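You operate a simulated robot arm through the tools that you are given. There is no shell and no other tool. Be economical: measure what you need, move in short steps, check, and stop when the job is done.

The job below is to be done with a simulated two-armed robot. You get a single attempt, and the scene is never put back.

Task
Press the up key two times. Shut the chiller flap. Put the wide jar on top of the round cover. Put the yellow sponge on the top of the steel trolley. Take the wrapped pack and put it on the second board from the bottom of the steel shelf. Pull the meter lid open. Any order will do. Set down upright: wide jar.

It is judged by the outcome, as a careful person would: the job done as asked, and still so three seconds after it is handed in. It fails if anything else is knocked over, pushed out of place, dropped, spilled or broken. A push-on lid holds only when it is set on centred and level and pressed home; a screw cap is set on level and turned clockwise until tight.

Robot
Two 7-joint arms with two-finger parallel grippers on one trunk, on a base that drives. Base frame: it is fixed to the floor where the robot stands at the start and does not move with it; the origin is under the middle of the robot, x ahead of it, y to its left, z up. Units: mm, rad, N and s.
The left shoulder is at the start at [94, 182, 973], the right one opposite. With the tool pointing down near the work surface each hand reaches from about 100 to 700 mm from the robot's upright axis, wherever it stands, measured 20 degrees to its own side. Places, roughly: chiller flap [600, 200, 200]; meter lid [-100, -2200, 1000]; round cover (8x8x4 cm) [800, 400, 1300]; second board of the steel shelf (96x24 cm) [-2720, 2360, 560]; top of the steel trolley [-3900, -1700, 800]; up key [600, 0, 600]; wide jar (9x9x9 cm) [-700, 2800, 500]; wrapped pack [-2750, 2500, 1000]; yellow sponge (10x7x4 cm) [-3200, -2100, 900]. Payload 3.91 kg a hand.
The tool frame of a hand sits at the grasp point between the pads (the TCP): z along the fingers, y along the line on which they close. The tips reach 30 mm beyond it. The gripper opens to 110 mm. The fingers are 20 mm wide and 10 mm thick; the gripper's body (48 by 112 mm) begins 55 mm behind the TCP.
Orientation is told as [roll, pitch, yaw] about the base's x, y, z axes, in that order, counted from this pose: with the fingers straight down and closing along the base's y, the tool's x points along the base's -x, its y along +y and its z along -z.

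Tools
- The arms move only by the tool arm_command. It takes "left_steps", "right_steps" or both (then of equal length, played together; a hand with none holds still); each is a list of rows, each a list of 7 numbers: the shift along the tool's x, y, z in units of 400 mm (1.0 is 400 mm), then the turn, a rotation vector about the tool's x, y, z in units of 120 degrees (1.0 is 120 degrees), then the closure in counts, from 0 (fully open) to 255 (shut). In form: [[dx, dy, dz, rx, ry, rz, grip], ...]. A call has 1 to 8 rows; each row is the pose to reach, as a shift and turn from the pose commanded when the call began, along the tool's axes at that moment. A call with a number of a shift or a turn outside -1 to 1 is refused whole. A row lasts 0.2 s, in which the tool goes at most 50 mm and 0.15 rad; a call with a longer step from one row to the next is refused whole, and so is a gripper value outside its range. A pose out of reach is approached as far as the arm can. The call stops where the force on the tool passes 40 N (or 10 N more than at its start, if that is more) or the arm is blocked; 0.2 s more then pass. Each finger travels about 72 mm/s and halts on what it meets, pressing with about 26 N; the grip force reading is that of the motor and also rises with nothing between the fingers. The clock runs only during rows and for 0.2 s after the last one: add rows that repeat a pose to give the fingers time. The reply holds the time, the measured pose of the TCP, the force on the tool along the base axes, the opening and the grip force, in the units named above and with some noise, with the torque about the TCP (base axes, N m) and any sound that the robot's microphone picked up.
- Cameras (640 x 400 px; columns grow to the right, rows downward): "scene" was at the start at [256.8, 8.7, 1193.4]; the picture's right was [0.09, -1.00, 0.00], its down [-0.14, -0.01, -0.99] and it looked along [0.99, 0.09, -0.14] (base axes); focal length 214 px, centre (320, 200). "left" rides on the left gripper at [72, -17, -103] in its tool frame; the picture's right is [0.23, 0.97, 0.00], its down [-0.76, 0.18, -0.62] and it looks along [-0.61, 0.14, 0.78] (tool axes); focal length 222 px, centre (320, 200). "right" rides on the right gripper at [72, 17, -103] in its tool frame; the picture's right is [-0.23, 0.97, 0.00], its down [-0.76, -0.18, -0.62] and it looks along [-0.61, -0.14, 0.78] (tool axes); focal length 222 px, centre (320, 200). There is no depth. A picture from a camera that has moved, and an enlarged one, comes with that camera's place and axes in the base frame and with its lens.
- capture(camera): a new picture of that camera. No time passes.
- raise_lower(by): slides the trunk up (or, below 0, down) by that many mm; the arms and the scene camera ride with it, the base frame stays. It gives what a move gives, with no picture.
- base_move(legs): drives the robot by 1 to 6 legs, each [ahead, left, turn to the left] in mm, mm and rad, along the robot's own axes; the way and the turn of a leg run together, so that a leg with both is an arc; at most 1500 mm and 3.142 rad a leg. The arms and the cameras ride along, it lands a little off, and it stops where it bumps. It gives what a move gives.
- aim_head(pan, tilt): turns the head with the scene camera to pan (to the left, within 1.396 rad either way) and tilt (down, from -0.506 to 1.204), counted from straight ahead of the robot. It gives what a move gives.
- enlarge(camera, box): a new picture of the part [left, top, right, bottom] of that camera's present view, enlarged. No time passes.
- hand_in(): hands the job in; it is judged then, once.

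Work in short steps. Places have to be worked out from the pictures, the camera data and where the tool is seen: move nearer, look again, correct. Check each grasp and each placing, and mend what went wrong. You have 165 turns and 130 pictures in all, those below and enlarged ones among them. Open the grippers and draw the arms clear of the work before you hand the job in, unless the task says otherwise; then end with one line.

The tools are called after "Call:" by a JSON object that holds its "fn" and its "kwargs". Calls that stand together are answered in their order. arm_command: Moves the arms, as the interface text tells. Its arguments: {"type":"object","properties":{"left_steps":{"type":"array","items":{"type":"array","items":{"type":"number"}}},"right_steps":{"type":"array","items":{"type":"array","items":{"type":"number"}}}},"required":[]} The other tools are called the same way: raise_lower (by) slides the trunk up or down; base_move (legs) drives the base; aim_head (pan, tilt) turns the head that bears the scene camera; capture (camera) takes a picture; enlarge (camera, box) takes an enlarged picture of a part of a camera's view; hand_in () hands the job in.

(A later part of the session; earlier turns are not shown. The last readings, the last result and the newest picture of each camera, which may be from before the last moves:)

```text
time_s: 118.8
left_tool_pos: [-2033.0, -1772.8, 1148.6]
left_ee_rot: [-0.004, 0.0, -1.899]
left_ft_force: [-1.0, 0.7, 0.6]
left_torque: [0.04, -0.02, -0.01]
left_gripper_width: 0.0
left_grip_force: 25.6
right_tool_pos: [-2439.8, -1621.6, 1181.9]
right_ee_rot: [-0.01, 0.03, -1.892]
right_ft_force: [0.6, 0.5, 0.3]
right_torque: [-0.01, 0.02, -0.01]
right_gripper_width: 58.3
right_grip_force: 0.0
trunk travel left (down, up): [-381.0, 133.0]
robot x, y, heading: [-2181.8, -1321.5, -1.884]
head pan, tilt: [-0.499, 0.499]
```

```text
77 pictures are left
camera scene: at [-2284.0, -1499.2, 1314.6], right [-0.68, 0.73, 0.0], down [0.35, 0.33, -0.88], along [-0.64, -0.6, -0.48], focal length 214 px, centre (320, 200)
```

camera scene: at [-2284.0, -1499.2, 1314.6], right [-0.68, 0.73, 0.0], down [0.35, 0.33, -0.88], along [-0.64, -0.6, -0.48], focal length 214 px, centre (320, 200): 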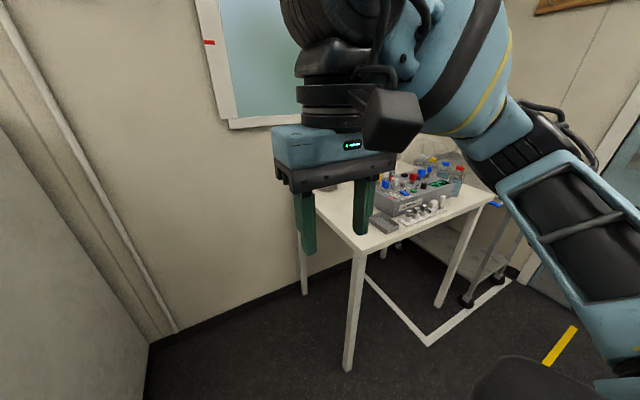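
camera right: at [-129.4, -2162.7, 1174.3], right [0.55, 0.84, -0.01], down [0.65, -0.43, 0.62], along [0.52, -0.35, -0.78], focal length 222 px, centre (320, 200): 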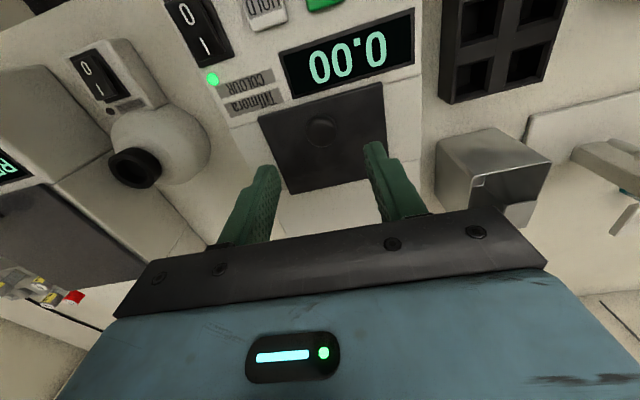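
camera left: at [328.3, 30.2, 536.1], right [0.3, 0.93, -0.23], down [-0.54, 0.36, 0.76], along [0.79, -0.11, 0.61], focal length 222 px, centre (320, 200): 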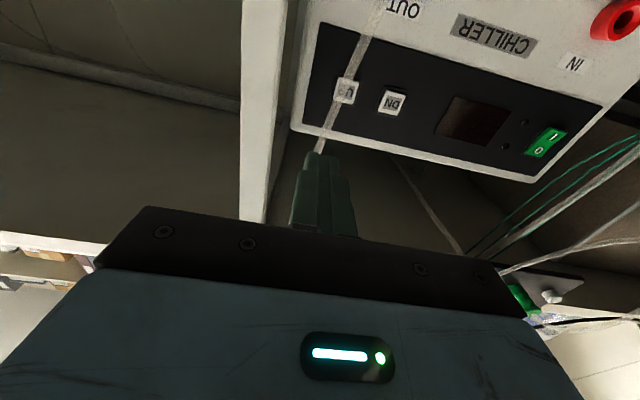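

There's a good view now, but the right arm hides the sponge. I'll strafe 600 mm further so the table is straight ahead.

Call:
{"fn": "base_move", "kwargs": {"legs": [[0, -600, 0]]}}

Call:
{"fn": "aim_head", "kwargs": {"pan": 0.0, "tilt": 0.6}}

Call:
{"fn": "capture", "kwargs": {"camera": "scene"}}

```text
time_s: 124.6
left_tool_pos: [-2609.9, -1582.9, 1147.9]
left_ee_rot: [-0.004, 0.0, -1.901]
left_ft_force: [0.4, -1.0, -0.6]
left_torque: [-0.01, 0.0, 0.01]
left_gripper_width: 0.0
left_grip_force: 25.9
right_tool_pos: [-3015.5, -1428.8, 1181.8]
right_ee_rot: [-0.011, 0.029, -1.894]
right_ft_force: [-0.1, 0.8, -0.4]
right_torque: [0.01, 0.01, -0.02]
right_gripper_width: 58.2
right_grip_force: 0.1
trunk travel left (down, up): [-381.0, 133.0]
robot x, y, heading: [-2753.6, -1131.6, -1.896]
head pan, tilt: [-0.499, 0.499]
```

```text
time_s: 125.5
left_tool_pos: [-2607.6, -1582.7, 1147.9]
left_ee_rot: [-0.004, 0.0, -1.902]
left_ft_force: [0.4, -0.5, -0.4]
left_torque: [0.0, -0.01, 0.0]
left_gripper_width: 0.2
left_grip_force: 26.2
right_tool_pos: [-3015.4, -1429.3, 1180.5]
right_ee_rot: [-0.011, 0.029, -1.895]
right_ft_force: [0.0, -0.2, 0.0]
right_torque: [-0.02, 0.0, 0.01]
right_gripper_width: 58.0
right_grip_force: 0.1
trunk travel left (down, up): [-381.0, 133.0]
robot x, y, heading: [-2753.6, -1132.8, -1.895]
head pan, tilt: [0.0, 0.6]
```

```text
76 pictures are left
camera scene: at [-2820.4, -1329.8, 1305.5], right [-0.95, 0.32, 0.0], down [0.18, 0.54, -0.83], along [-0.26, -0.78, -0.56], focal length 214 px, centre (320, 200)
```

scene: 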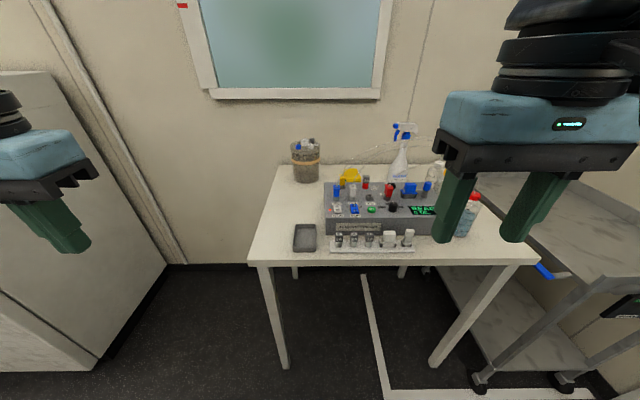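

The sponge (≈(-3179,-2021)) lies behind the device near the wall, too deep from this side. The gap between fridge and table is about 850 mm, so I'll approach from there facing -d with the left hand. I'll strafe back, turn and look.

Call:
{"fn": "base_move", "kwargs": {"legs": [[0, 545, 0], [0, 0, -1.568]]}}

Call:
{"fn": "aim_head", "kwargs": {"pan": 0.9, "tilt": 0.7}}

Call:
{"fn": "capture", "kwargs": {"camera": "scene"}}

```text
time_s: 134.6
left_tool_pos: [-2687.2, -1446.1, 1148.7]
left_ee_rot: [-0.004, 0.001, 2.807]
left_ft_force: [-0.1, 0.8, -0.2]
left_torque: [-0.03, -0.04, 0.01]
left_gripper_width: 0.0
left_grip_force: 26.0
right_tool_pos: [-2532.0, -1040.2, 1182.1]
right_ee_rot: [-0.01, 0.03, 2.812]
right_ft_force: [-0.7, -0.2, 0.4]
right_torque: [-0.01, -0.01, -0.01]
right_gripper_width: 58.2
right_grip_force: 0.1
trunk travel left (down, up): [-381.0, 133.0]
robot x, y, heading: [-2236.6, -1300.1, 2.815]
head pan, tilt: [0.0, 0.6]
```

```text
time_s: 135.8
left_tool_pos: [-2687.2, -1445.9, 1148.6]
left_ee_rot: [-0.003, -0.001, 2.805]
left_ft_force: [0.5, 0.3, 0.0]
left_torque: [0.01, -0.02, 0.01]
left_gripper_width: 0.1
left_grip_force: 25.6
right_tool_pos: [-2533.3, -1040.1, 1182.6]
right_ee_rot: [-0.012, 0.03, 2.814]
right_ft_force: [-0.1, 0.8, -0.5]
right_torque: [-0.01, 0.03, -0.01]
right_gripper_width: 58.0
right_grip_force: 0.1
trunk travel left (down, up): [-381.0, 133.0]
robot x, y, heading: [-2232.3, -1302.2, 2.817]
head pan, tilt: [0.901, 0.7]
```

```text
75 pictures are left
camera scene: at [-2421.7, -1311.6, 1296.9], right [-0.54, 0.84, 0.0], down [0.54, 0.35, -0.77], along [-0.64, -0.41, -0.64], focal length 214 px, centre (320, 200)
```

scene: 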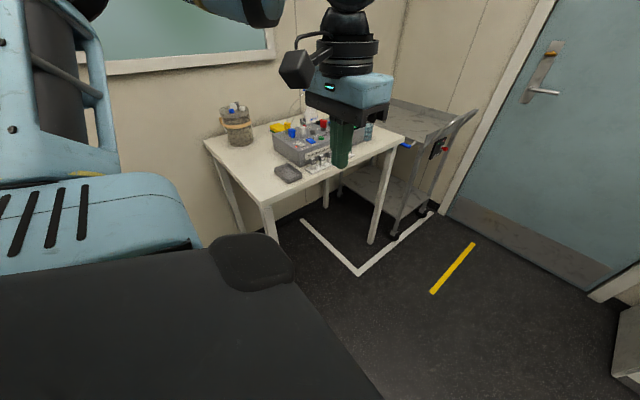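

The way into the gap is clear, with the hands above table height. I'll strafe left 700 mm into it.

Call:
{"fn": "base_move", "kwargs": {"legs": [[0, 700, 0]]}}

Call:
{"fn": "aim_head", "kwargs": {"pan": 0.3, "tilt": 0.7}}

Call:
{"fn": "capture", "kwargs": {"camera": "scene"}}

```text
time_s: 141.6
left_tool_pos: [-2897.4, -2063.7, 1148.4]
left_ee_rot: [0.016, 0.004, 2.804]
left_ft_force: [-0.6, 0.6, 0.3]
left_torque: [0.01, 0.04, -0.03]
left_gripper_width: 0.0
left_grip_force: 25.7
right_tool_pos: [-2742.4, -1658.9, 1180.9]
right_ee_rot: [-0.004, 0.032, 2.813]
right_ft_force: [0.0, -0.4, -0.2]
right_torque: [0.01, -0.01, -0.01]
right_gripper_width: 58.0
right_grip_force: 0.0
trunk travel left (down, up): [-381.0, 133.0]
robot x, y, heading: [-2441.2, -1928.0, 2.813]
head pan, tilt: [0.901, 0.7]
stopped in leg 1: the robot was blocked; the commanded pose is now the measured one
```

```text
time_s: 142.6
left_tool_pos: [-2897.9, -2063.9, 1148.9]
left_ee_rot: [0.013, 0.004, 2.805]
left_ft_force: [0.8, 0.2, -0.7]
left_torque: [0.02, 0.01, 0.02]
left_gripper_width: 0.0
left_grip_force: 25.8
right_tool_pos: [-2744.0, -1657.2, 1179.6]
right_ee_rot: [-0.004, 0.034, 2.814]
right_ft_force: [1.4, 0.2, -0.2]
right_torque: [-0.04, 0.01, -0.01]
right_gripper_width: 58.4
right_grip_force: 0.0
trunk travel left (down, up): [-381.0, 133.0]
robot x, y, heading: [-2445.4, -1929.7, 2.818]
head pan, tilt: [0.3, 0.7]
```

```text
74 pictures are left
camera scene: at [-2646.4, -1879.7, 1296.4], right [0.02, 1.0, -0.01], down [0.64, -0.02, -0.76], along [-0.76, 0.01, -0.64], focal length 214 px, centre (320, 200)
```

scene: 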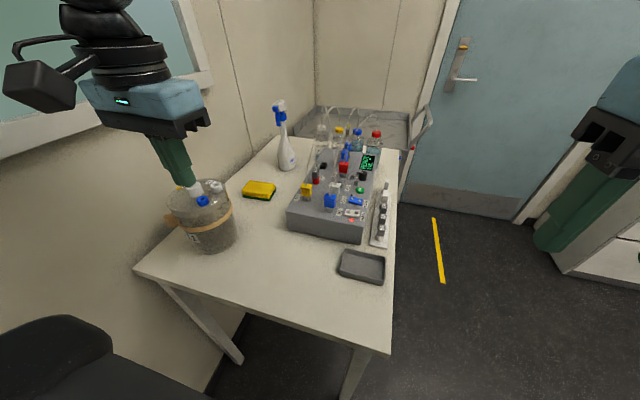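

I'm blocked, probably the left elbow at the wall. I'll ease right 30 mm and look at the left elbow.

Call:
{"fn": "base_move", "kwargs": {"legs": [[0, -35, 0]]}}

Call:
{"fn": "aim_head", "kwargs": {"pan": 1.35, "tilt": 0.3}}

Call:
{"fn": "capture", "kwargs": {"camera": "scene"}}

```text
time_s: 143.6
left_tool_pos: [-2885.9, -2038.2, 1149.0]
left_ee_rot: [0.006, -0.001, 2.806]
left_ft_force: [0.6, 0.6, 1.1]
left_torque: [0.0, 0.04, -0.02]
left_gripper_width: 0.1
left_grip_force: 26.6
right_tool_pos: [-2731.1, -1632.9, 1182.1]
right_ee_rot: [-0.01, 0.029, 2.814]
right_ft_force: [-0.1, 0.0, -0.5]
right_torque: [0.0, -0.03, -0.01]
right_gripper_width: 58.2
right_grip_force: 0.1
trunk travel left (down, up): [-381.0, 133.0]
robot x, y, heading: [-2437.5, -1891.3, 2.818]
head pan, tilt: [0.3, 0.7]
```

```text
time_s: 144.9
left_tool_pos: [-2886.2, -2038.5, 1149.0]
left_ee_rot: [0.004, 0.001, 2.807]
left_ft_force: [0.1, 0.2, 0.5]
left_torque: [0.0, 0.0, 0.0]
left_gripper_width: 0.0
left_grip_force: 26.2
right_tool_pos: [-2732.5, -1633.5, 1181.8]
right_ee_rot: [-0.01, 0.03, 2.815]
right_ft_force: [0.3, 0.4, -0.4]
right_torque: [-0.04, 0.0, -0.01]
right_gripper_width: 58.1
right_grip_force: 0.0
trunk travel left (down, up): [-381.0, 133.0]
robot x, y, heading: [-2434.8, -1897.2, 2.818]
head pan, tilt: [1.349, 0.3]
```

```text
73 pictures are left
camera scene: at [-2597.7, -1937.0, 1333.0], right [-0.85, 0.52, 0.0], down [0.15, 0.25, -0.96], along [-0.5, -0.82, -0.3], focal length 214 px, centre (320, 200)
```

scene: 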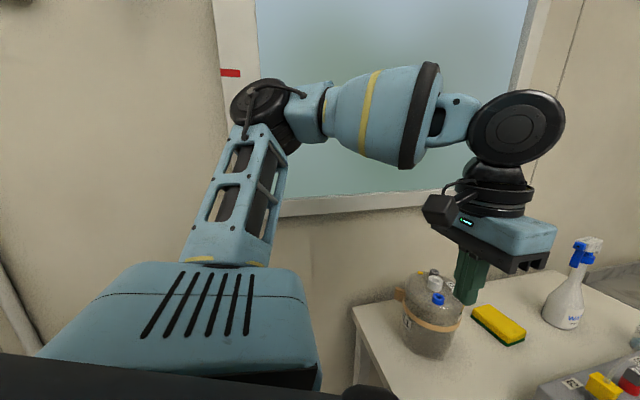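

The left elbow sticks out near the wall. I'll reach the left hand forward (high above the table) so that the elbow comes in.

Call:
{"fn": "arm_command", "kwargs": {"left_steps": [[-0.1, -0.02, 0, 0, 0, 0, 120], [-0.2, -0.04, 0, 0, 0, 0, 60], [-0.3, -0.06, 0, 0, 0, 0, 0], [-0.4, -0.08, 0, 0, 0, 0, 0], [-0.45, -0.08, 0, 0, 0, 0, 0]]}}

Call:
{"fn": "capture", "kwargs": {"camera": "scene"}}

Call:
{"fn": "capture", "kwargs": {"camera": "left"}}

```text
time_s: 146.1
left_tool_pos: [-3046.4, -1949.7, 1147.9]
left_ee_rot: [0.006, 0.002, 2.807]
left_ft_force: [-0.2, -0.6, 0.7]
left_torque: [-0.02, 0.0, -0.02]
left_gripper_width: 110.1
left_grip_force: 0.1
right_tool_pos: [-2733.4, -1632.6, 1182.5]
right_ee_rot: [-0.011, 0.031, 2.815]
right_ft_force: [-0.3, 0.0, 0.3]
right_torque: [-0.01, 0.02, -0.01]
right_gripper_width: 58.0
right_grip_force: 0.1
trunk travel left (down, up): [-381.0, 133.0]
robot x, y, heading: [-2430.9, -1894.2, 2.824]
head pan, tilt: [1.349, 0.3]
```

```text
72 pictures are left
camera scene: at [-2597.9, -1937.1, 1333.0], right [-0.85, 0.52, 0.0], down [0.15, 0.25, -0.96], along [-0.5, -0.82, -0.3], focal length 214 px, centre (320, 200)
```

scene: 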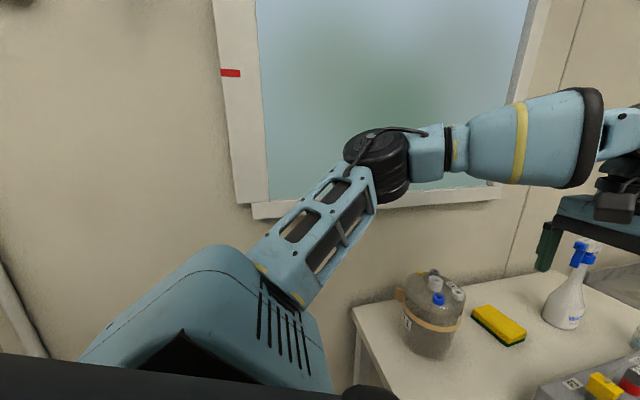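

```text
71 pictures are left
camera left: at [-2972.6, -1958.0, 1250.7], right [-0.11, -0.99, 0.0], down [-0.78, 0.09, 0.62], along [-0.62, 0.06, -0.78], focal length 222 px, centre (320, 200)
```

left: 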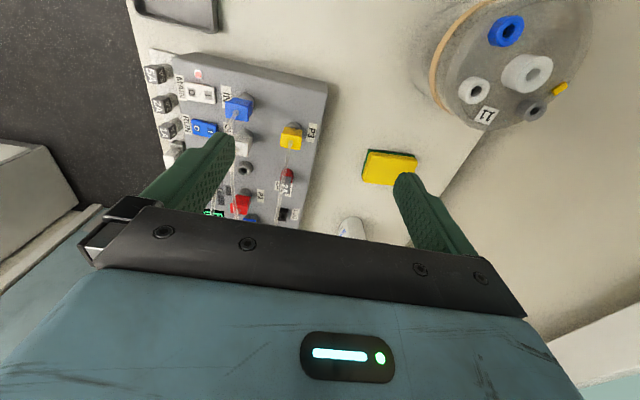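

The elbow came in, and the sponge is at about (-3189,-2065, top 900), long side roughly along l. I'll strafe left 90 mm and go 30 mm ahead.

Call:
{"fn": "base_move", "kwargs": {"legs": [[0, 90, 0], [30, 0, 0]]}}

Call:
{"fn": "aim_head", "kwargs": {"pan": 0.7, "tilt": 0.6}}

Call:
{"fn": "capture", "kwargs": {"camera": "scene"}}

```text
time_s: 148.0
left_tool_pos: [-3102.4, -2026.7, 1148.2]
left_ee_rot: [0.001, -0.001, 2.805]
left_ft_force: [-0.8, -0.3, 0.2]
left_torque: [-0.02, 0.0, -0.01]
left_gripper_width: 109.9
left_grip_force: 0.0
right_tool_pos: [-2787.4, -1709.8, 1183.5]
right_ee_rot: [-0.011, 0.028, 2.815]
right_ft_force: [-0.6, -0.4, 0.3]
right_torque: [0.02, -0.02, -0.04]
right_gripper_width: 58.2
right_grip_force: 0.0
trunk travel left (down, up): [-381.0, 133.0]
robot x, y, heading: [-2486.8, -1972.8, 2.816]
head pan, tilt: [1.349, 0.3]
```

```text
time_s: 149.1
left_tool_pos: [-3102.9, -2027.0, 1148.1]
left_ee_rot: [0.004, 0.001, 2.803]
left_ft_force: [-0.4, -0.5, -0.2]
left_torque: [0.01, -0.01, 0.04]
left_gripper_width: 110.0
left_grip_force: 0.1
right_tool_pos: [-2788.1, -1709.5, 1181.9]
right_ee_rot: [-0.012, 0.03, 2.816]
right_ft_force: [-0.7, -0.4, 1.1]
right_torque: [0.0, -0.02, -0.01]
right_gripper_width: 58.2
right_grip_force: 0.0
trunk travel left (down, up): [-381.0, 133.0]
robot x, y, heading: [-2488.4, -1973.9, 2.818]
head pan, tilt: [0.7, 0.6]
```

```text
70 pictures are left
camera scene: at [-2687.9, -1966.0, 1305.5], right [-0.37, 0.93, 0.0], down [0.53, 0.21, -0.83], along [-0.77, -0.3, -0.56], focal length 214 px, centre (320, 200)
```

scene: 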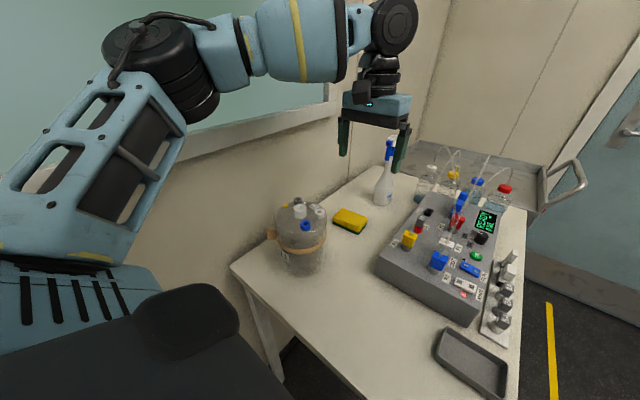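

The position agrees. I'll rotate the left hand about 83° to close across the sponge's short side, moving over it at the same height.

Call:
{"fn": "arm_command", "kwargs": {"left_steps": [[-0.02, 0.018, 0, 0, 0, 0.07, 0], [-0.04, 0.036, 0, 0, 0, 0.14, 0], [-0.06, 0.055, 0, 0, 0, 0.21, 0], [-0.08, 0.073, 0, 0, 0, 0.28, 0], [-0.1, 0.092, 0, 0, 0, 0.35, 0], [-0.12, 0.11, 0, 0, 0, 0.42, 0], [-0.14, 0.128, 0, 0, 0, 0.49, 0], [-0.1625, 0.147, 0, 0, 0, 0.56, 0]]}}

Call:
{"fn": "arm_command", "kwargs": {"left_steps": [[0, 0, 0.05, 0, 0, 0.07, 0], [0, 0, 0.15, 0, 0, 0.135, 0], [0, 0, 0.2, 0, 0, 0.135, 0]]}}

Call:
{"fn": "capture", "kwargs": {"camera": "left"}}

```text
time_s: 150.8
left_tool_pos: [-3170.0, -2073.8, 1144.6]
left_ee_rot: [0.002, 0.001, 1.68]
left_ft_force: [-0.1, 0.6, -0.5]
left_torque: [-0.04, 0.0, 0.01]
left_gripper_width: 110.0
left_grip_force: 0.0
left hand out of reach, approached as far as the arm can: row 5, 6, 7, 8
right_tool_pos: [-2787.1, -1709.2, 1181.6]
right_ee_rot: [-0.007, 0.028, 2.815]
right_ft_force: [-0.3, -0.2, -0.3]
right_torque: [0.01, 0.01, -0.03]
right_gripper_width: 58.1
right_grip_force: 0.1
trunk travel left (down, up): [-381.0, 133.0]
robot x, y, heading: [-2487.9, -1972.0, 2.816]
head pan, tilt: [0.7, 0.6]
```

```text
time_s: 151.7
left_tool_pos: [-3169.7, -2061.4, 1070.4]
left_ee_rot: [0.006, 0.015, 1.341]
left_ft_force: [-0.3, 0.1, 0.3]
left_torque: [0.05, 0.0, 0.0]
left_gripper_width: 110.0
left_grip_force: 0.1
right_tool_pos: [-2786.3, -1698.9, 1179.9]
right_ee_rot: [-0.002, 0.031, 2.812]
right_ft_force: [0.0, 0.3, -0.5]
right_torque: [0.04, 0.02, 0.0]
right_gripper_width: 58.2
right_grip_force: 0.0
trunk travel left (down, up): [-381.0, 133.0]
robot x, y, heading: [-2489.5, -1973.6, 2.816]
head pan, tilt: [0.7, 0.6]
```

```text
69 pictures are left
camera left: at [-3168.8, -2134.5, 1173.0], right [-1.0, 0.0, 0.01], down [0.01, 0.79, 0.61], along [-0.01, 0.61, -0.79], focal length 222 px, centre (320, 200)
```

left: 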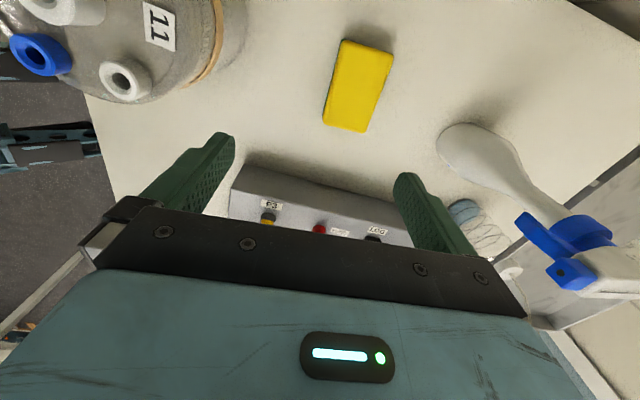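

Comparing sizes and three views, the sponge top is lower than I thought: about (-3220,-2075, z≈860). I'll nudge the base 25 mm ahead and 25 mm left, then shift the hand over it.

Call:
{"fn": "base_move", "kwargs": {"legs": [[25, 25, 0]]}}

Call:
{"fn": "capture", "kwargs": {"camera": "left"}}

```text
time_s: 152.8
left_tool_pos: [-3186.9, -2072.4, 1083.9]
left_ee_rot: [0.028, 0.021, 1.336]
left_ft_force: [0.6, -0.4, 0.4]
left_torque: [-0.01, 0.0, -0.01]
left_gripper_width: 110.0
left_grip_force: 0.0
right_tool_pos: [-2804.9, -1713.4, 1183.4]
right_ee_rot: [0.004, 0.023, 2.818]
right_ft_force: [-0.4, 0.3, 0.3]
right_torque: [0.01, -0.02, 0.0]
right_gripper_width: 58.0
right_grip_force: 0.0
trunk travel left (down, up): [-381.0, 133.0]
robot x, y, heading: [-2517.0, -1985.8, 2.816]
head pan, tilt: [0.7, 0.6]
stopped in leg 1: the robot was blocked; the commanded pose is now the measured one
```

```text
68 pictures are left
camera left: at [-3184.8, -2144.6, 1187.2], right [-1.0, 0.01, 0.03], down [0.02, 0.79, 0.61], along [-0.02, 0.61, -0.79], focal length 222 px, centre (320, 200)
```

left: 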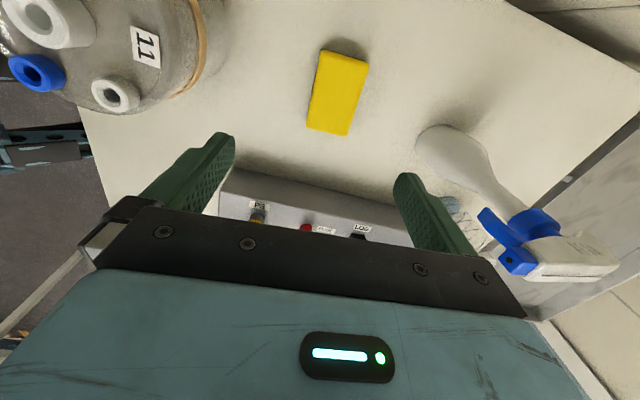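

Blocked by something, with a slight tilt showing. I'll look toward the left arm to find the contact.

Call:
{"fn": "aim_head", "kwargs": {"pan": 1.1, "tilt": 0.5}}

Call:
{"fn": "capture", "kwargs": {"camera": "scene"}}

```text
time_s: 153.6
left_tool_pos: [-3188.3, -2071.1, 1080.8]
left_ee_rot: [0.023, 0.025, 1.337]
left_ft_force: [0.3, 0.8, 0.2]
left_torque: [-0.01, -0.03, -0.05]
left_gripper_width: 110.0
left_grip_force: 0.0
right_tool_pos: [-2805.3, -1713.2, 1182.8]
right_ee_rot: [0.006, 0.022, 2.818]
right_ft_force: [-0.4, 0.3, 0.7]
right_torque: [-0.01, -0.02, 0.02]
right_gripper_width: 58.3
right_grip_force: 0.0
trunk travel left (down, up): [-381.0, 133.0]
robot x, y, heading: [-2518.4, -1982.4, 2.824]
head pan, tilt: [1.1, 0.499]
```

```text
67 pictures are left
camera scene: at [-2685.0, -1998.4, 1317.0], right [-0.7, 0.71, 0.0], down [0.33, 0.33, -0.89], along [-0.63, -0.62, -0.46], focal length 214 px, centre (320, 200)
```

scene: 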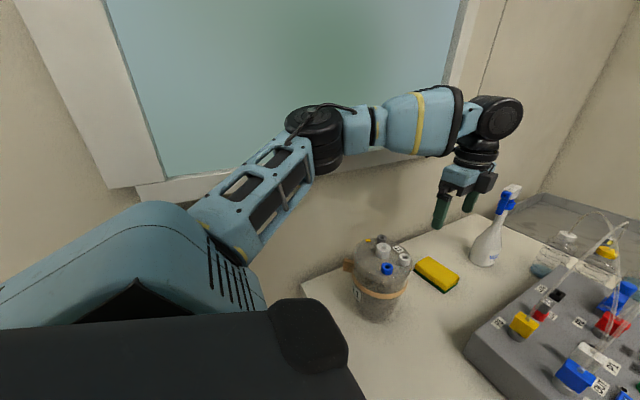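

The elbow seems to lean on the window sill, while the sponge and table haven't moved. I'll ease right 15 mm, then shift the hand onto the sponge and lower partway.

Call:
{"fn": "base_move", "kwargs": {"legs": [[0, -15, 0]]}}

Call:
{"fn": "arm_command", "kwargs": {"left_steps": [[0.03, 0.04, 0.03, 0, 0, 0, 30], [0.064, 0.075, 0.1, 0, 0, 0, 30], [0.064, 0.075, 0.2, 0, 0, 0, 30], [0.064, 0.075, 0.3, 0, 0, 0, 30], [0.064, 0.075, 0.35, 0, 0, 0, 30]]}}

Call:
{"fn": "capture", "kwargs": {"camera": "left"}}

```text
time_s: 154.5
left_tool_pos: [-3188.7, -2067.6, 1085.6]
left_ee_rot: [0.033, 0.011, 1.343]
left_ft_force: [0.1, -0.3, -1.2]
left_torque: [0.0, 0.0, 0.0]
left_gripper_width: 110.0
left_grip_force: 0.1
right_tool_pos: [-2806.2, -1706.5, 1184.2]
right_ee_rot: [-0.003, 0.023, 2.818]
right_ft_force: [0.7, 0.0, -1.2]
right_torque: [-0.01, 0.01, 0.01]
right_gripper_width: 58.1
right_grip_force: 0.0
trunk travel left (down, up): [-381.0, 133.0]
robot x, y, heading: [-2518.3, -1974.7, 2.821]
head pan, tilt: [1.1, 0.499]
```

```text
time_s: 155.9
left_tool_pos: [-3230.3, -2070.2, 982.6]
left_ee_rot: [0.095, 0.021, 1.324]
left_ft_force: [0.2, 0.2, -0.6]
left_torque: [0.03, 0.04, -0.01]
left_gripper_width: 96.8
left_grip_force: 0.0
right_tool_pos: [-2798.7, -1698.3, 1181.6]
right_ee_rot: [0.005, 0.023, 2.817]
right_ft_force: [-0.3, -0.3, 0.9]
right_torque: [-0.01, -0.01, -0.03]
right_gripper_width: 58.4
right_grip_force: 0.2
trunk travel left (down, up): [-381.0, 133.0]
robot x, y, heading: [-2519.5, -1973.0, 2.82]
head pan, tilt: [1.1, 0.499]
stopped in row 5 (left hand): the arm was blocked; the commanded pose is now the measured one
```

```text
66 pictures are left
camera left: at [-3222.4, -2144.7, 1084.7], right [-1.0, 0.02, 0.1], down [0.07, 0.78, 0.62], along [-0.07, 0.62, -0.78], focal length 222 px, centre (320, 200)
```

left: 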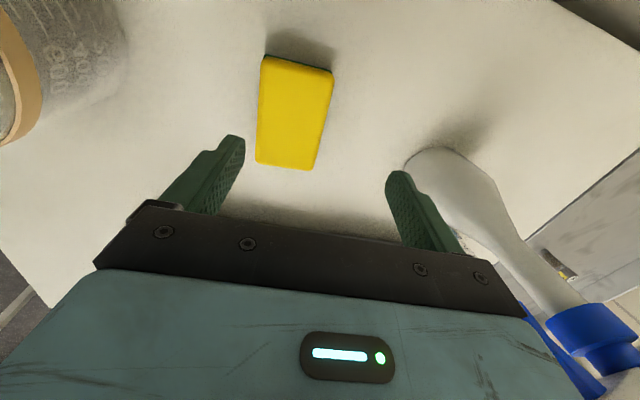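

The left arm is blocked by the window sill here. A better plan is to face the wall inside the gap and reach sideways with the right hand, well within its range and with the natural closing direction. I'll lift and retract the left hand first.

Call:
{"fn": "arm_command", "kwargs": {"left_steps": [[0, 0, -0.1, 0, 0, 0, 30], [0, 0, -0.2, 0, 0, 0, 30], [0, 0, -0.3, 0, 0, 0, 60], [0, 0, -0.4, 0, 0, 0, 120], [0, -0.1, -0.42, 0, 0, -0.07, 200], [0, -0.2, -0.42, 0, 0, -0.14, 255], [0, -0.3, -0.42, 0, 0, -0.21, 255], [0, -0.4, -0.42, 0, 0, -0.28, 255]]}}

Call:
{"fn": "base_move", "kwargs": {"legs": [[0, -350, 0]]}}

```text
time_s: 157.9
left_tool_pos: [-3069.3, -2031.9, 1116.3]
left_ee_rot: [0.07, 0.022, 1.849]
left_ft_force: [-0.3, -0.5, -0.1]
left_torque: [-0.02, 0.01, 0.01]
left_gripper_width: 0.0
left_grip_force: 25.7
left hand out of reach, approached as far as the arm can: row 4
right_tool_pos: [-2795.4, -1642.2, 1177.2]
right_ee_rot: [0.014, 0.037, 2.778]
right_ft_force: [0.4, 0.2, -0.5]
right_torque: [-0.03, 0.0, 0.01]
right_gripper_width: 58.3
right_grip_force: 0.1
trunk travel left (down, up): [-381.0, 133.0]
robot x, y, heading: [-2508.9, -1940.9, 2.771]
head pan, tilt: [1.1, 0.499]
stopped in row 8 (left hand): the arm was blocked; the commanded pose is now the measured one
```

```text
time_s: 161.5
left_tool_pos: [-2948.3, -1746.5, 1116.2]
left_ee_rot: [0.062, -0.012, 1.875]
left_ft_force: [-0.4, -0.8, 0.3]
left_torque: [-0.01, 0.04, 0.03]
left_gripper_width: 0.0
left_grip_force: 26.1
right_tool_pos: [-2678.0, -1348.3, 1181.5]
right_ee_rot: [-0.008, 0.031, 2.788]
right_ft_force: [0.5, -0.4, 0.0]
right_torque: [0.0, -0.05, -0.04]
right_gripper_width: 58.1
right_grip_force: 0.0
trunk travel left (down, up): [-381.0, 133.0]
robot x, y, heading: [-2382.0, -1615.2, 2.787]
head pan, tilt: [1.1, 0.499]
```

I'll restore the left hand to its tucked pose, then turn to face the wall and drive into the gap.

Call:
{"fn": "arm_command", "kwargs": {"left_steps": [[0.026, -0.034, 0, -0.001, 0.004, -0.062, 255], [0.052, -0.068, 0, -0.002, 0.008, -0.124, 255], [0.078, -0.102, 0, -0.004, 0.012, -0.186, 255], [0.104, -0.135, 0, -0.005, 0.016, -0.248, 255], [0.13, -0.17, 0, -0.006, 0.02, -0.31, 255], [0.156, -0.204, 0, -0.008, 0.024, -0.372, 255], [0.184, -0.237, 0, -0.009, 0.028, -0.435, 255]]}}

Call:
{"fn": "base_move", "kwargs": {"legs": [[0, 0, 1.603]]}}

Call:
{"fn": "aim_head", "kwargs": {"pan": -0.6, "tilt": 0.6}}

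Call:
{"fn": "capture", "kwargs": {"camera": "scene"}}

```text
time_s: 163.1
left_tool_pos: [-2838.8, -1788.7, 1110.0]
left_ee_rot: [0.069, -0.013, 2.791]
left_ft_force: [0.1, 0.3, -0.1]
left_torque: [0.05, 0.03, -0.01]
left_gripper_width: 0.0
left_grip_force: 25.8
right_tool_pos: [-2679.4, -1348.8, 1182.7]
right_ee_rot: [-0.009, 0.029, 2.789]
right_ft_force: [0.2, 0.0, 0.0]
right_torque: [-0.01, 0.01, -0.01]
right_gripper_width: 58.0
right_grip_force: 0.1
trunk travel left (down, up): [-381.0, 133.0]
robot x, y, heading: [-2387.9, -1619.8, 2.793]
head pan, tilt: [1.1, 0.499]
```

```text
time_s: 167.4
left_tool_pos: [-2203.0, -2063.5, 1108.9]
left_ee_rot: [0.071, -0.013, -1.89]
left_ft_force: [-0.4, -0.2, 0.2]
left_torque: [-0.03, 0.02, -0.01]
left_gripper_width: 0.2
left_grip_force: 26.0
right_tool_pos: [-2647.6, -1920.1, 1183.6]
right_ee_rot: [-0.009, 0.03, -1.888]
right_ft_force: [0.2, 0.6, 0.0]
right_torque: [-0.01, 0.01, 0.02]
right_gripper_width: 58.0
right_grip_force: 0.0
trunk travel left (down, up): [-381.0, 133.0]
robot x, y, heading: [-2384.1, -1620.9, -1.889]
head pan, tilt: [1.1, 0.499]
```

```text
time_s: 169.1
left_tool_pos: [-2204.1, -2062.9, 1109.3]
left_ee_rot: [0.069, -0.014, -1.892]
left_ft_force: [1.1, 0.0, -0.6]
left_torque: [-0.03, 0.0, 0.02]
left_gripper_width: 0.0
left_grip_force: 25.8
right_tool_pos: [-2648.6, -1920.5, 1182.3]
right_ee_rot: [-0.01, 0.029, -1.89]
right_ft_force: [0.1, -0.2, 0.1]
right_torque: [0.0, 0.01, 0.0]
right_gripper_width: 58.3
right_grip_force: 0.2
trunk travel left (down, up): [-381.0, 133.0]
robot x, y, heading: [-2386.5, -1619.2, -1.883]
head pan, tilt: [-0.6, 0.6]
```

```text
65 pictures are left
camera scene: at [-2496.7, -1789.0, 1305.5], right [-0.61, 0.79, 0.0], down [0.45, 0.34, -0.83], along [-0.65, -0.5, -0.56], focal length 214 px, centre (320, 200)
```

scene: 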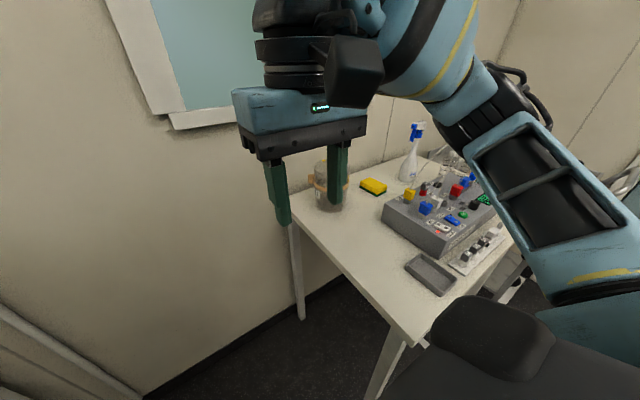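

All intact, and the sponge is confirmed at (-3220,-2074). I'll drive 380 mm ahead into the gap.

Call:
{"fn": "base_move", "kwargs": {"legs": [[380, 0, 0]]}}

Call:
{"fn": "aim_head", "kwargs": {"pan": -1.0, "tilt": 0.6}}

Call:
{"fn": "capture", "kwargs": {"camera": "scene"}}

```text
time_s: 171.5
left_tool_pos: [-2320.5, -2421.4, 1108.9]
left_ee_rot: [0.069, -0.014, -1.891]
left_ft_force: [0.2, 0.5, -0.2]
left_torque: [0.0, -0.03, 0.01]
left_gripper_width: 0.0
left_grip_force: 26.2
right_tool_pos: [-2766.4, -2277.6, 1182.6]
right_ee_rot: [-0.009, 0.029, -1.888]
right_ft_force: [0.3, -0.2, -0.4]
right_torque: [0.04, 0.01, 0.02]
right_gripper_width: 58.3
right_grip_force: 0.2
trunk travel left (down, up): [-381.0, 133.0]
robot x, y, heading: [-2505.5, -1979.9, -1.893]
head pan, tilt: [-0.6, 0.6]
```

```text
time_s: 172.4
left_tool_pos: [-2321.3, -2421.8, 1108.5]
left_ee_rot: [0.069, -0.014, -1.89]
left_ft_force: [-0.9, 0.0, -0.2]
left_torque: [0.02, 0.0, 0.01]
left_gripper_width: 0.0
left_grip_force: 25.8
right_tool_pos: [-2766.4, -2276.9, 1182.4]
right_ee_rot: [-0.009, 0.03, -1.889]
right_ft_force: [-1.3, -0.5, -0.3]
right_torque: [0.0, -0.02, -0.02]
right_gripper_width: 58.1
right_grip_force: 0.0
trunk travel left (down, up): [-381.0, 133.0]
robot x, y, heading: [-2507.5, -1978.5, -1.885]
head pan, tilt: [-1.0, 0.6]
```

```text
64 pictures are left
camera scene: at [-2629.3, -2115.1, 1305.5], right [-0.25, 0.97, 0.0], down [0.55, 0.14, -0.83], along [-0.8, -0.21, -0.56], focal length 214 px, centre (320, 200)
```

scene: 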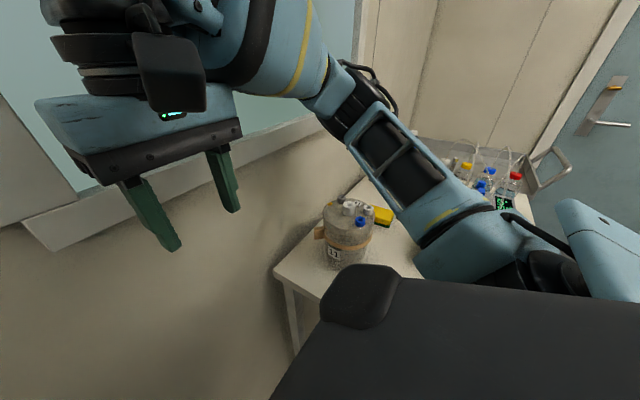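

I'll move the right hand sideways toward the sponge at the present height.

Call:
{"fn": "arm_command", "kwargs": {"right_steps": [[0.012, -0.12, 0, 0, 0, 0, 120], [0.025, -0.24, 0, 0, 0, 0, 100], [0.037, -0.36, 0, 0, 0, 0, 60], [0.05, -0.48, 0, 0, 0, 0, 30], [0.062, -0.6, 0, 0, 0, 0, 20], [0.075, -0.72, 0, 0, 0, 0, 20], [0.087, -0.84, 0, 0, 0, -0.02, 20], [0.1, -0.96, 0, 0, 0, -0.046, 20]]}}

Call:
{"fn": "arm_command", "kwargs": {"right_steps": [[0.01, -0.12, 0, 0, 0, 0, 20], [0.025, -0.24, 0, 0, 0, 0, 20], [0.025, -0.27, 0.05, 0, 0, 0, 20], [0.025, -0.27, 0.15, 0, 0, 0, 20], [0.025, -0.27, 0.25, 0, 0, 0, 20]]}}

Call:
{"fn": "capture", "kwargs": {"camera": "right"}}

Call:
{"fn": "capture", "kwargs": {"camera": "scene"}}

```text
time_s: 174.2
left_tool_pos: [-2322.0, -2420.3, 1109.2]
left_ee_rot: [0.07, -0.015, -1.891]
left_ft_force: [0.7, 0.1, 0.2]
left_torque: [-0.02, 0.02, 0.0]
left_gripper_width: 0.1
left_grip_force: 25.5
right_tool_pos: [-3119.5, -2201.0, 1118.7]
right_ee_rot: [-0.006, 0.027, -1.792]
right_ft_force: [0.3, -0.5, -0.3]
right_torque: [-0.04, 0.0, -0.03]
right_gripper_width: 101.4
right_grip_force: 0.0
right hand out of reach, approached as far as the arm can: row 5, 6, 7, 8
trunk travel left (down, up): [-381.0, 133.0]
robot x, y, heading: [-2508.9, -1978.4, -1.889]
head pan, tilt: [-1.0, 0.6]
```

```text
time_s: 175.6
left_tool_pos: [-2321.5, -2422.7, 1108.8]
left_ee_rot: [0.071, -0.015, -1.889]
left_ft_force: [0.0, 0.5, -0.8]
left_torque: [0.02, 0.0, -0.02]
left_gripper_width: 0.0
left_grip_force: 25.7
right_tool_pos: [-3153.4, -2196.6, 1111.2]
right_ee_rot: [-0.079, -0.185, -1.774]
right_ft_force: [-0.3, -0.1, -0.6]
right_torque: [0.0, 0.04, 0.0]
right_gripper_width: 101.4
right_grip_force: 0.1
right hand out of reach, approached as far as the arm can: row 1, 2, 3, 4, 5
trunk travel left (down, up): [-381.0, 133.0]
robot x, y, heading: [-2504.4, -1977.8, -1.886]
head pan, tilt: [-1.0, 0.6]
stopped in row 5 (right hand): the arm was blocked; the commanded pose is now the measured one
```

```text
63 pictures are left
camera right: at [-3109.7, -2113.9, 1196.8], right [0.9, -0.43, -0.03], down [-0.25, -0.59, 0.77], along [-0.35, -0.68, -0.64], focal length 222 px, centre (320, 200)
```

right: 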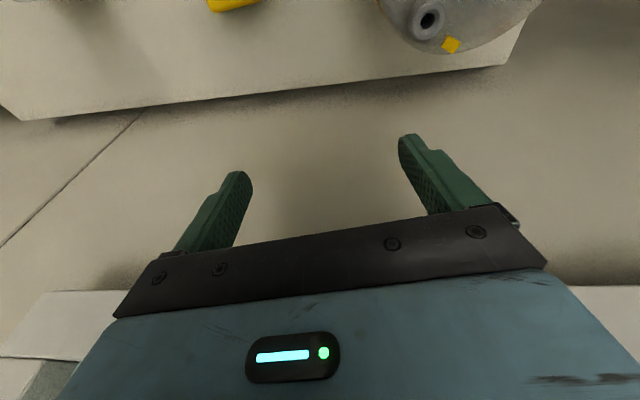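

```text
62 pictures are left
camera scene: at [-2629.7, -2114.8, 1305.5], right [-0.25, 0.97, 0.0], down [0.55, 0.14, -0.82], along [-0.8, -0.21, -0.57], focal length 214 px, centre (320, 200)
```

scene: 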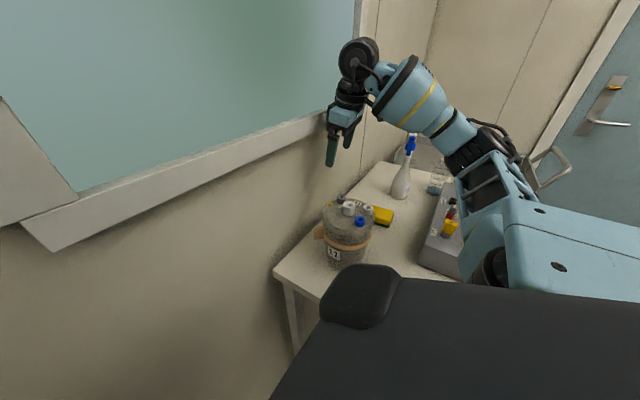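

The right wrist runs into its limits reaching so far sideways. I'll bring the hand back, retract the left hand slightly, and turn the robot about 25° toward the table so the sponge lies more ahead.

Call:
{"fn": "arm_command", "kwargs": {"right_steps": [[0.08, 0.02, -0.05, 0.047, 0.01, 0, 20], [0.16, 0.06, -0.1, 0.094, 0.019, 0, 20], [0.2, 0.15, -0.1, 0.094, 0.019, 0, 20], [0.2, 0.25, -0.1, 0.094, 0.019, 0, 20], [0.2, 0.35, -0.1, 0.094, 0.019, 0, 20]], "left_steps": [[0.05, 0, 0, 0, 0, 0, 255], [0.1, 0, 0, 0, 0, 0, 255], [0.15, 0, 0, 0, 0, 0, 255], [0.18, 0, 0, 0, 0, 0, 255], [0.18, 0, 0, 0, 0, 0, 255]]}}

Call:
{"fn": "base_move", "kwargs": {"legs": [[0, -25, 0], [0, 0, -0.44]]}}

Call:
{"fn": "capture", "kwargs": {"camera": "scene"}}

```text
time_s: 176.8
left_tool_pos: [-2306.7, -2355.3, 1109.7]
left_ee_rot: [0.084, -0.009, -1.891]
left_ft_force: [-0.3, -0.4, 0.7]
left_torque: [-0.01, -0.01, -0.01]
left_gripper_width: 0.1
left_grip_force: 25.7
right_tool_pos: [-2996.5, -2169.2, 1101.9]
right_ee_rot: [-0.267, -0.147, -1.781]
right_ft_force: [0.1, -0.6, -0.3]
right_torque: [0.03, 0.02, 0.02]
right_gripper_width: 101.6
right_grip_force: 0.2
right hand out of reach, approached as far as the arm can: row 1, 2, 3, 4, 5
trunk travel left (down, up): [-381.0, 133.0]
robot x, y, heading: [-2506.3, -1980.2, -1.887]
head pan, tilt: [-1.0, 0.6]
```

```text
time_s: 179.0
left_tool_pos: [-2502.3, -2397.6, 1108.3]
left_ee_rot: [0.068, -0.012, -2.328]
left_ft_force: [-0.8, 1.3, 0.5]
left_torque: [-0.02, 0.01, -0.02]
left_gripper_width: 0.1
left_grip_force: 26.0
right_tool_pos: [-3047.2, -1936.9, 1106.0]
right_ee_rot: [-0.273, -0.15, -2.216]
right_ft_force: [0.0, -1.3, -0.5]
right_torque: [-0.01, 0.03, -0.03]
right_gripper_width: 101.6
right_grip_force: 0.0
trunk travel left (down, up): [-381.0, 133.0]
robot x, y, heading: [-2526.1, -1970.8, -2.325]
head pan, tilt: [-1.0, 0.6]
```

```text
61 pictures are left
camera scene: at [-2699.7, -2042.1, 1305.5], right [0.18, 0.98, 0.0], down [0.56, -0.1, -0.83], along [-0.81, 0.15, -0.56], focal length 214 px, centre (320, 200)
```

scene: 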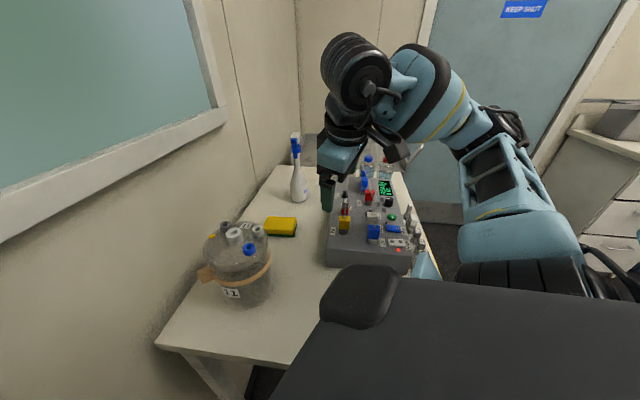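

Now the sponge is nicely in front. I'll level the right hand, yaw it to the sponge's short side and move over the sponge.

Call:
{"fn": "arm_command", "kwargs": {"right_steps": [[-0.09, -0.021, 0.011, -0.024, 0.007, -0.035, 20], [-0.178, -0.042, 0.022, -0.049, 0.015, -0.071, 20], [-0.267, -0.063, 0.033, -0.073, 0.022, -0.106, 20], [-0.357, -0.084, 0.045, -0.097, 0.029, -0.141, 20], [-0.446, -0.105, 0.056, -0.121, 0.037, -0.176, 20], [-0.535, -0.126, 0.067, -0.1457, 0.044, -0.2116, 20]]}}

Call:
{"fn": "capture", "kwargs": {"camera": "right"}}

```text
time_s: 180.4
left_tool_pos: [-2502.9, -2397.3, 1107.9]
left_ee_rot: [0.069, -0.014, -2.328]
left_ft_force: [1.3, 0.3, 0.3]
left_torque: [-0.02, 0.01, -0.03]
left_gripper_width: 0.0
left_grip_force: 26.1
right_tool_pos: [-3142.7, -2082.5, 1112.0]
right_ee_rot: [0.005, 0.002, -1.796]
right_ft_force: [0.4, -0.9, 0.1]
right_torque: [0.0, 0.04, -0.01]
right_gripper_width: 101.5
right_grip_force: 0.0
right hand out of reach, approached as far as the arm can: row 5, 6
trunk travel left (down, up): [-381.0, 133.0]
robot x, y, heading: [-2525.5, -1970.6, -2.324]
head pan, tilt: [-1.0, 0.6]
```

```text
60 pictures are left
camera right: at [-3109.7, -2015.0, 1215.5], right [0.9, -0.44, 0.0], down [-0.35, -0.7, 0.62], along [-0.27, -0.56, -0.78], focal length 222 px, centre (320, 200)
```

right: 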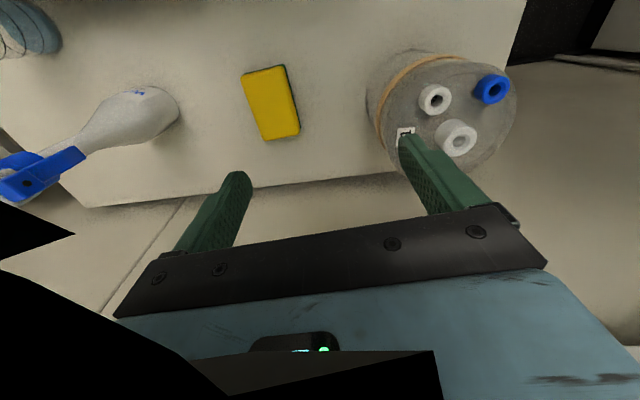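

The orientation is right and the sponge is confirmed at (-3217,-2070). Lowering the wrist should extend the reach, so I'll move outward and down together, clear of the jar.

Call:
{"fn": "arm_command", "kwargs": {"right_steps": [[-0.004, -0.06, 0.07, 0, 0, 0, 20], [-0.008, -0.12, 0.14, 0, 0, 0, 20], [-0.012, -0.18, 0.23, 0, 0, 0, 20], [-0.012, -0.19, 0.33, 0, 0, 0, 20]]}}

Call:
{"fn": "capture", "kwargs": {"camera": "right"}}

```text
time_s: 181.4
left_tool_pos: [-2501.7, -2395.4, 1109.0]
left_ee_rot: [0.07, -0.013, -2.328]
left_ft_force: [-0.1, -0.3, -0.5]
left_torque: [-0.04, 0.02, 0.0]
left_gripper_width: 0.0
left_grip_force: 25.6
right_tool_pos: [-3142.3, -2070.3, 994.8]
right_ee_rot: [0.002, 0.001, -1.796]
right_ft_force: [-0.3, 0.1, -0.6]
right_torque: [0.02, -0.02, 0.0]
right_gripper_width: 101.2
right_grip_force: 0.1
right hand out of reach, approached as far as the arm can: row 1, 2, 3, 4
trunk travel left (down, up): [-381.0, 133.0]
robot x, y, heading: [-2530.7, -1966.6, -2.321]
head pan, tilt: [-1.0, 0.6]
```

```text
59 pictures are left
camera right: at [-3110.3, -2003.0, 1097.4], right [0.9, -0.44, 0.0], down [-0.35, -0.7, 0.62], along [-0.27, -0.56, -0.78], focal length 222 px, centre (320, 200)
```

right: 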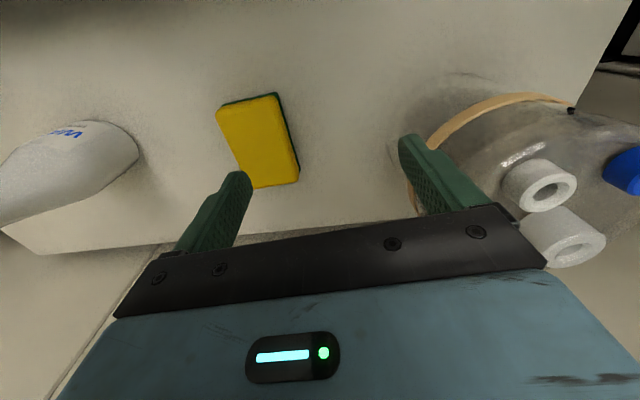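

I need another 75 mm outward. I'll nudge the base about 44 mm toward the sponge and watch for contact.

Call:
{"fn": "base_move", "kwargs": {"legs": [[28, -34, 0]]}}

Call:
{"fn": "capture", "kwargs": {"camera": "right"}}

```text
time_s: 182.4
left_tool_pos: [-2529.9, -2398.6, 1109.0]
left_ee_rot: [0.07, -0.013, -2.335]
left_ft_force: [0.5, 0.0, -1.0]
left_torque: [0.0, 0.07, 0.01]
left_gripper_width: 0.1
left_grip_force: 25.7
right_tool_pos: [-3169.2, -2066.7, 993.3]
right_ee_rot: [0.005, 0.003, -1.805]
right_ft_force: [0.6, -0.2, 0.4]
right_torque: [0.05, 0.02, 0.02]
right_gripper_width: 101.4
right_grip_force: 0.2
trunk travel left (down, up): [-381.0, 133.0]
robot x, y, heading: [-2556.1, -1973.1, -2.337]
head pan, tilt: [-1.0, 0.6]
stopped in leg 1: the robot was blocked; the commanded pose is now the measured one
```

```text
58 pictures are left
camera right: at [-3135.9, -2000.1, 1097.6], right [0.89, -0.45, 0.0], down [-0.35, -0.7, 0.62], along [-0.28, -0.55, -0.79], focal length 222 px, centre (320, 200)
```

right: 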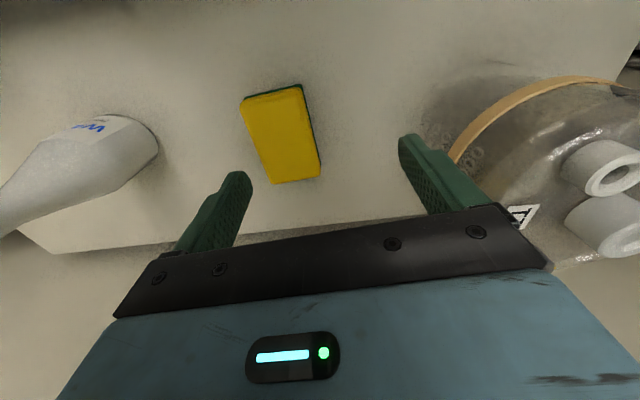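

The base touched something, while the sponge and table did not move. The shoulder distance is only 444 mm, so the limit is wrist yaw. I'll raise and turn the gripper 90° to its natural direction, to grip the sponge along its 100 mm length, and retry the reach.

Call:
{"fn": "arm_command", "kwargs": {"right_steps": [[0, 0, -0.1, 0, 0, 0, 0], [0, 0, -0.18, 0, 0, 0, 0], [0, 0, -0.18, 0, 0, 0.07, 0], [0, 0, -0.18, 0, 0, 0.14, 0], [0, 0, -0.18, 0, 0, 0.21, 0], [0, 0, -0.18, 0, 0, 0.28, 0], [0, 0, -0.18, 0, 0, 0.35, 0], [0, 0, -0.18, 0, 0, 0.42, 0]]}}

Call:
{"fn": "arm_command", "kwargs": {"right_steps": [[0, 0, 0, 0, 0, 0.07, 0], [0, 0, 0, 0, 0, 0.14, 0], [0, 0, 0, 0, 0, 0.21, 0], [0, 0, 0, 0, 0, 0.28, 0], [0, 0, 0, 0, 0, 0.33, 0]]}}

Call:
{"fn": "base_move", "kwargs": {"legs": [[-8, 8, 0]]}}

Call:
{"fn": "capture", "kwargs": {"camera": "right"}}

```text
time_s: 184.2
left_tool_pos: [-2530.3, -2399.1, 1109.0]
left_ee_rot: [0.069, -0.014, -2.334]
left_ft_force: [0.7, 0.4, -0.5]
left_torque: [-0.01, 0.01, -0.03]
left_gripper_width: 0.0
left_grip_force: 25.9
right_tool_pos: [-3170.2, -2066.9, 1066.3]
right_ee_rot: [0.0, 0.006, -2.688]
right_ft_force: [-0.2, -0.7, -0.1]
right_torque: [0.02, -0.01, -0.01]
right_gripper_width: 109.9
right_grip_force: 0.1
trunk travel left (down, up): [-381.0, 133.0]
robot x, y, heading: [-2558.1, -1970.7, -2.333]
head pan, tilt: [-1.0, 0.6]
```

```text
time_s: 185.4
left_tool_pos: [-2531.8, -2398.0, 1108.0]
left_ee_rot: [0.071, -0.016, -2.336]
left_ft_force: [0.0, -0.3, 0.3]
left_torque: [0.0, -0.03, 0.01]
left_gripper_width: 0.3
left_grip_force: 26.2
right_tool_pos: [-3170.5, -2066.9, 1067.0]
right_ee_rot: [-0.002, 0.005, 2.905]
right_ft_force: [-0.7, 0.0, -0.7]
right_torque: [0.02, 0.01, 0.0]
right_gripper_width: 110.1
right_grip_force: 0.1
trunk travel left (down, up): [-381.0, 133.0]
robot x, y, heading: [-2552.7, -1969.3, -2.334]
head pan, tilt: [-1.0, 0.6]
```

```text
time_s: 186.2
left_tool_pos: [-2520.2, -2396.9, 1108.3]
left_ee_rot: [0.07, -0.014, -2.337]
left_ft_force: [0.3, 0.1, 0.6]
left_torque: [0.01, 0.0, 0.01]
left_gripper_width: 0.0
left_grip_force: 26.2
right_tool_pos: [-3160.6, -2066.4, 1065.7]
right_ee_rot: [-0.005, 0.004, 2.906]
right_ft_force: [0.4, -0.4, 0.2]
right_torque: [0.01, 0.0, -0.01]
right_gripper_width: 110.0
right_grip_force: 0.0
trunk travel left (down, up): [-381.0, 133.0]
robot x, y, heading: [-2542.0, -1968.4, -2.334]
head pan, tilt: [-1.0, 0.6]
```

```text
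57 pictures are left
camera right: at [-3093.8, -2099.1, 1169.0], right [-0.45, -0.89, -0.01], down [-0.7, 0.35, 0.62], along [-0.55, 0.28, -0.78], focal length 222 px, centre (320, 200)
```

right: 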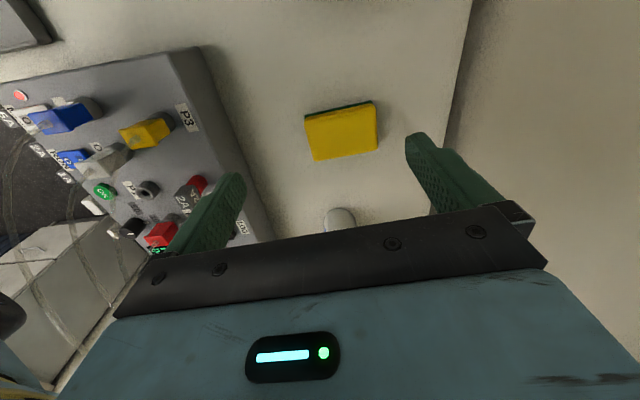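

The sponge is at (-3216,-2071) and aligned with the finger line. I'll move over it and lower to TCP z≈930.

Call:
{"fn": "arm_command", "kwargs": {"right_steps": [[-0.07, 0.022, 0, 0, 0, 0, 0], [-0.133, 0.045, 0.05, 0, 0, 0, 0], [-0.133, 0.045, 0.15, 0, 0, 0, 0], [-0.133, 0.045, 0.25, 0, 0, 0, 0], [-0.133, 0.045, 0.33, 0, 0, 0, 0]]}}

Call:
{"fn": "capture", "kwargs": {"camera": "right"}}

```text
time_s: 187.4
left_tool_pos: [-2520.4, -2396.5, 1108.5]
left_ee_rot: [0.071, -0.014, -2.337]
left_ft_force: [0.5, -0.3, -0.1]
left_torque: [0.0, -0.02, 0.03]
left_gripper_width: 0.0
left_grip_force: 26.0
right_tool_pos: [-3215.6, -2070.6, 934.4]
right_ee_rot: [-0.005, 0.004, 2.907]
right_ft_force: [-0.1, -0.9, 0.6]
right_torque: [0.02, -0.01, 0.01]
right_gripper_width: 109.9
right_grip_force: 0.0
trunk travel left (down, up): [-381.0, 133.0]
robot x, y, heading: [-2544.8, -1969.5, -2.336]
head pan, tilt: [-1.0, 0.6]
```

```text
56 pictures are left
camera right: at [-3148.9, -2103.0, 1036.6], right [-0.45, -0.89, 0.0], down [-0.7, 0.35, 0.62], along [-0.55, 0.28, -0.78], focal length 222 px, centre (320, 200)
```

right: 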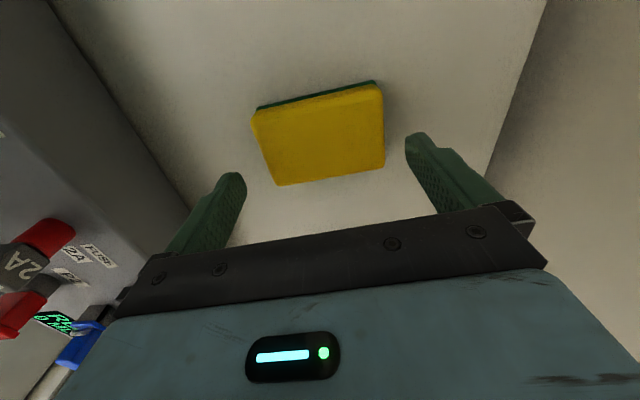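

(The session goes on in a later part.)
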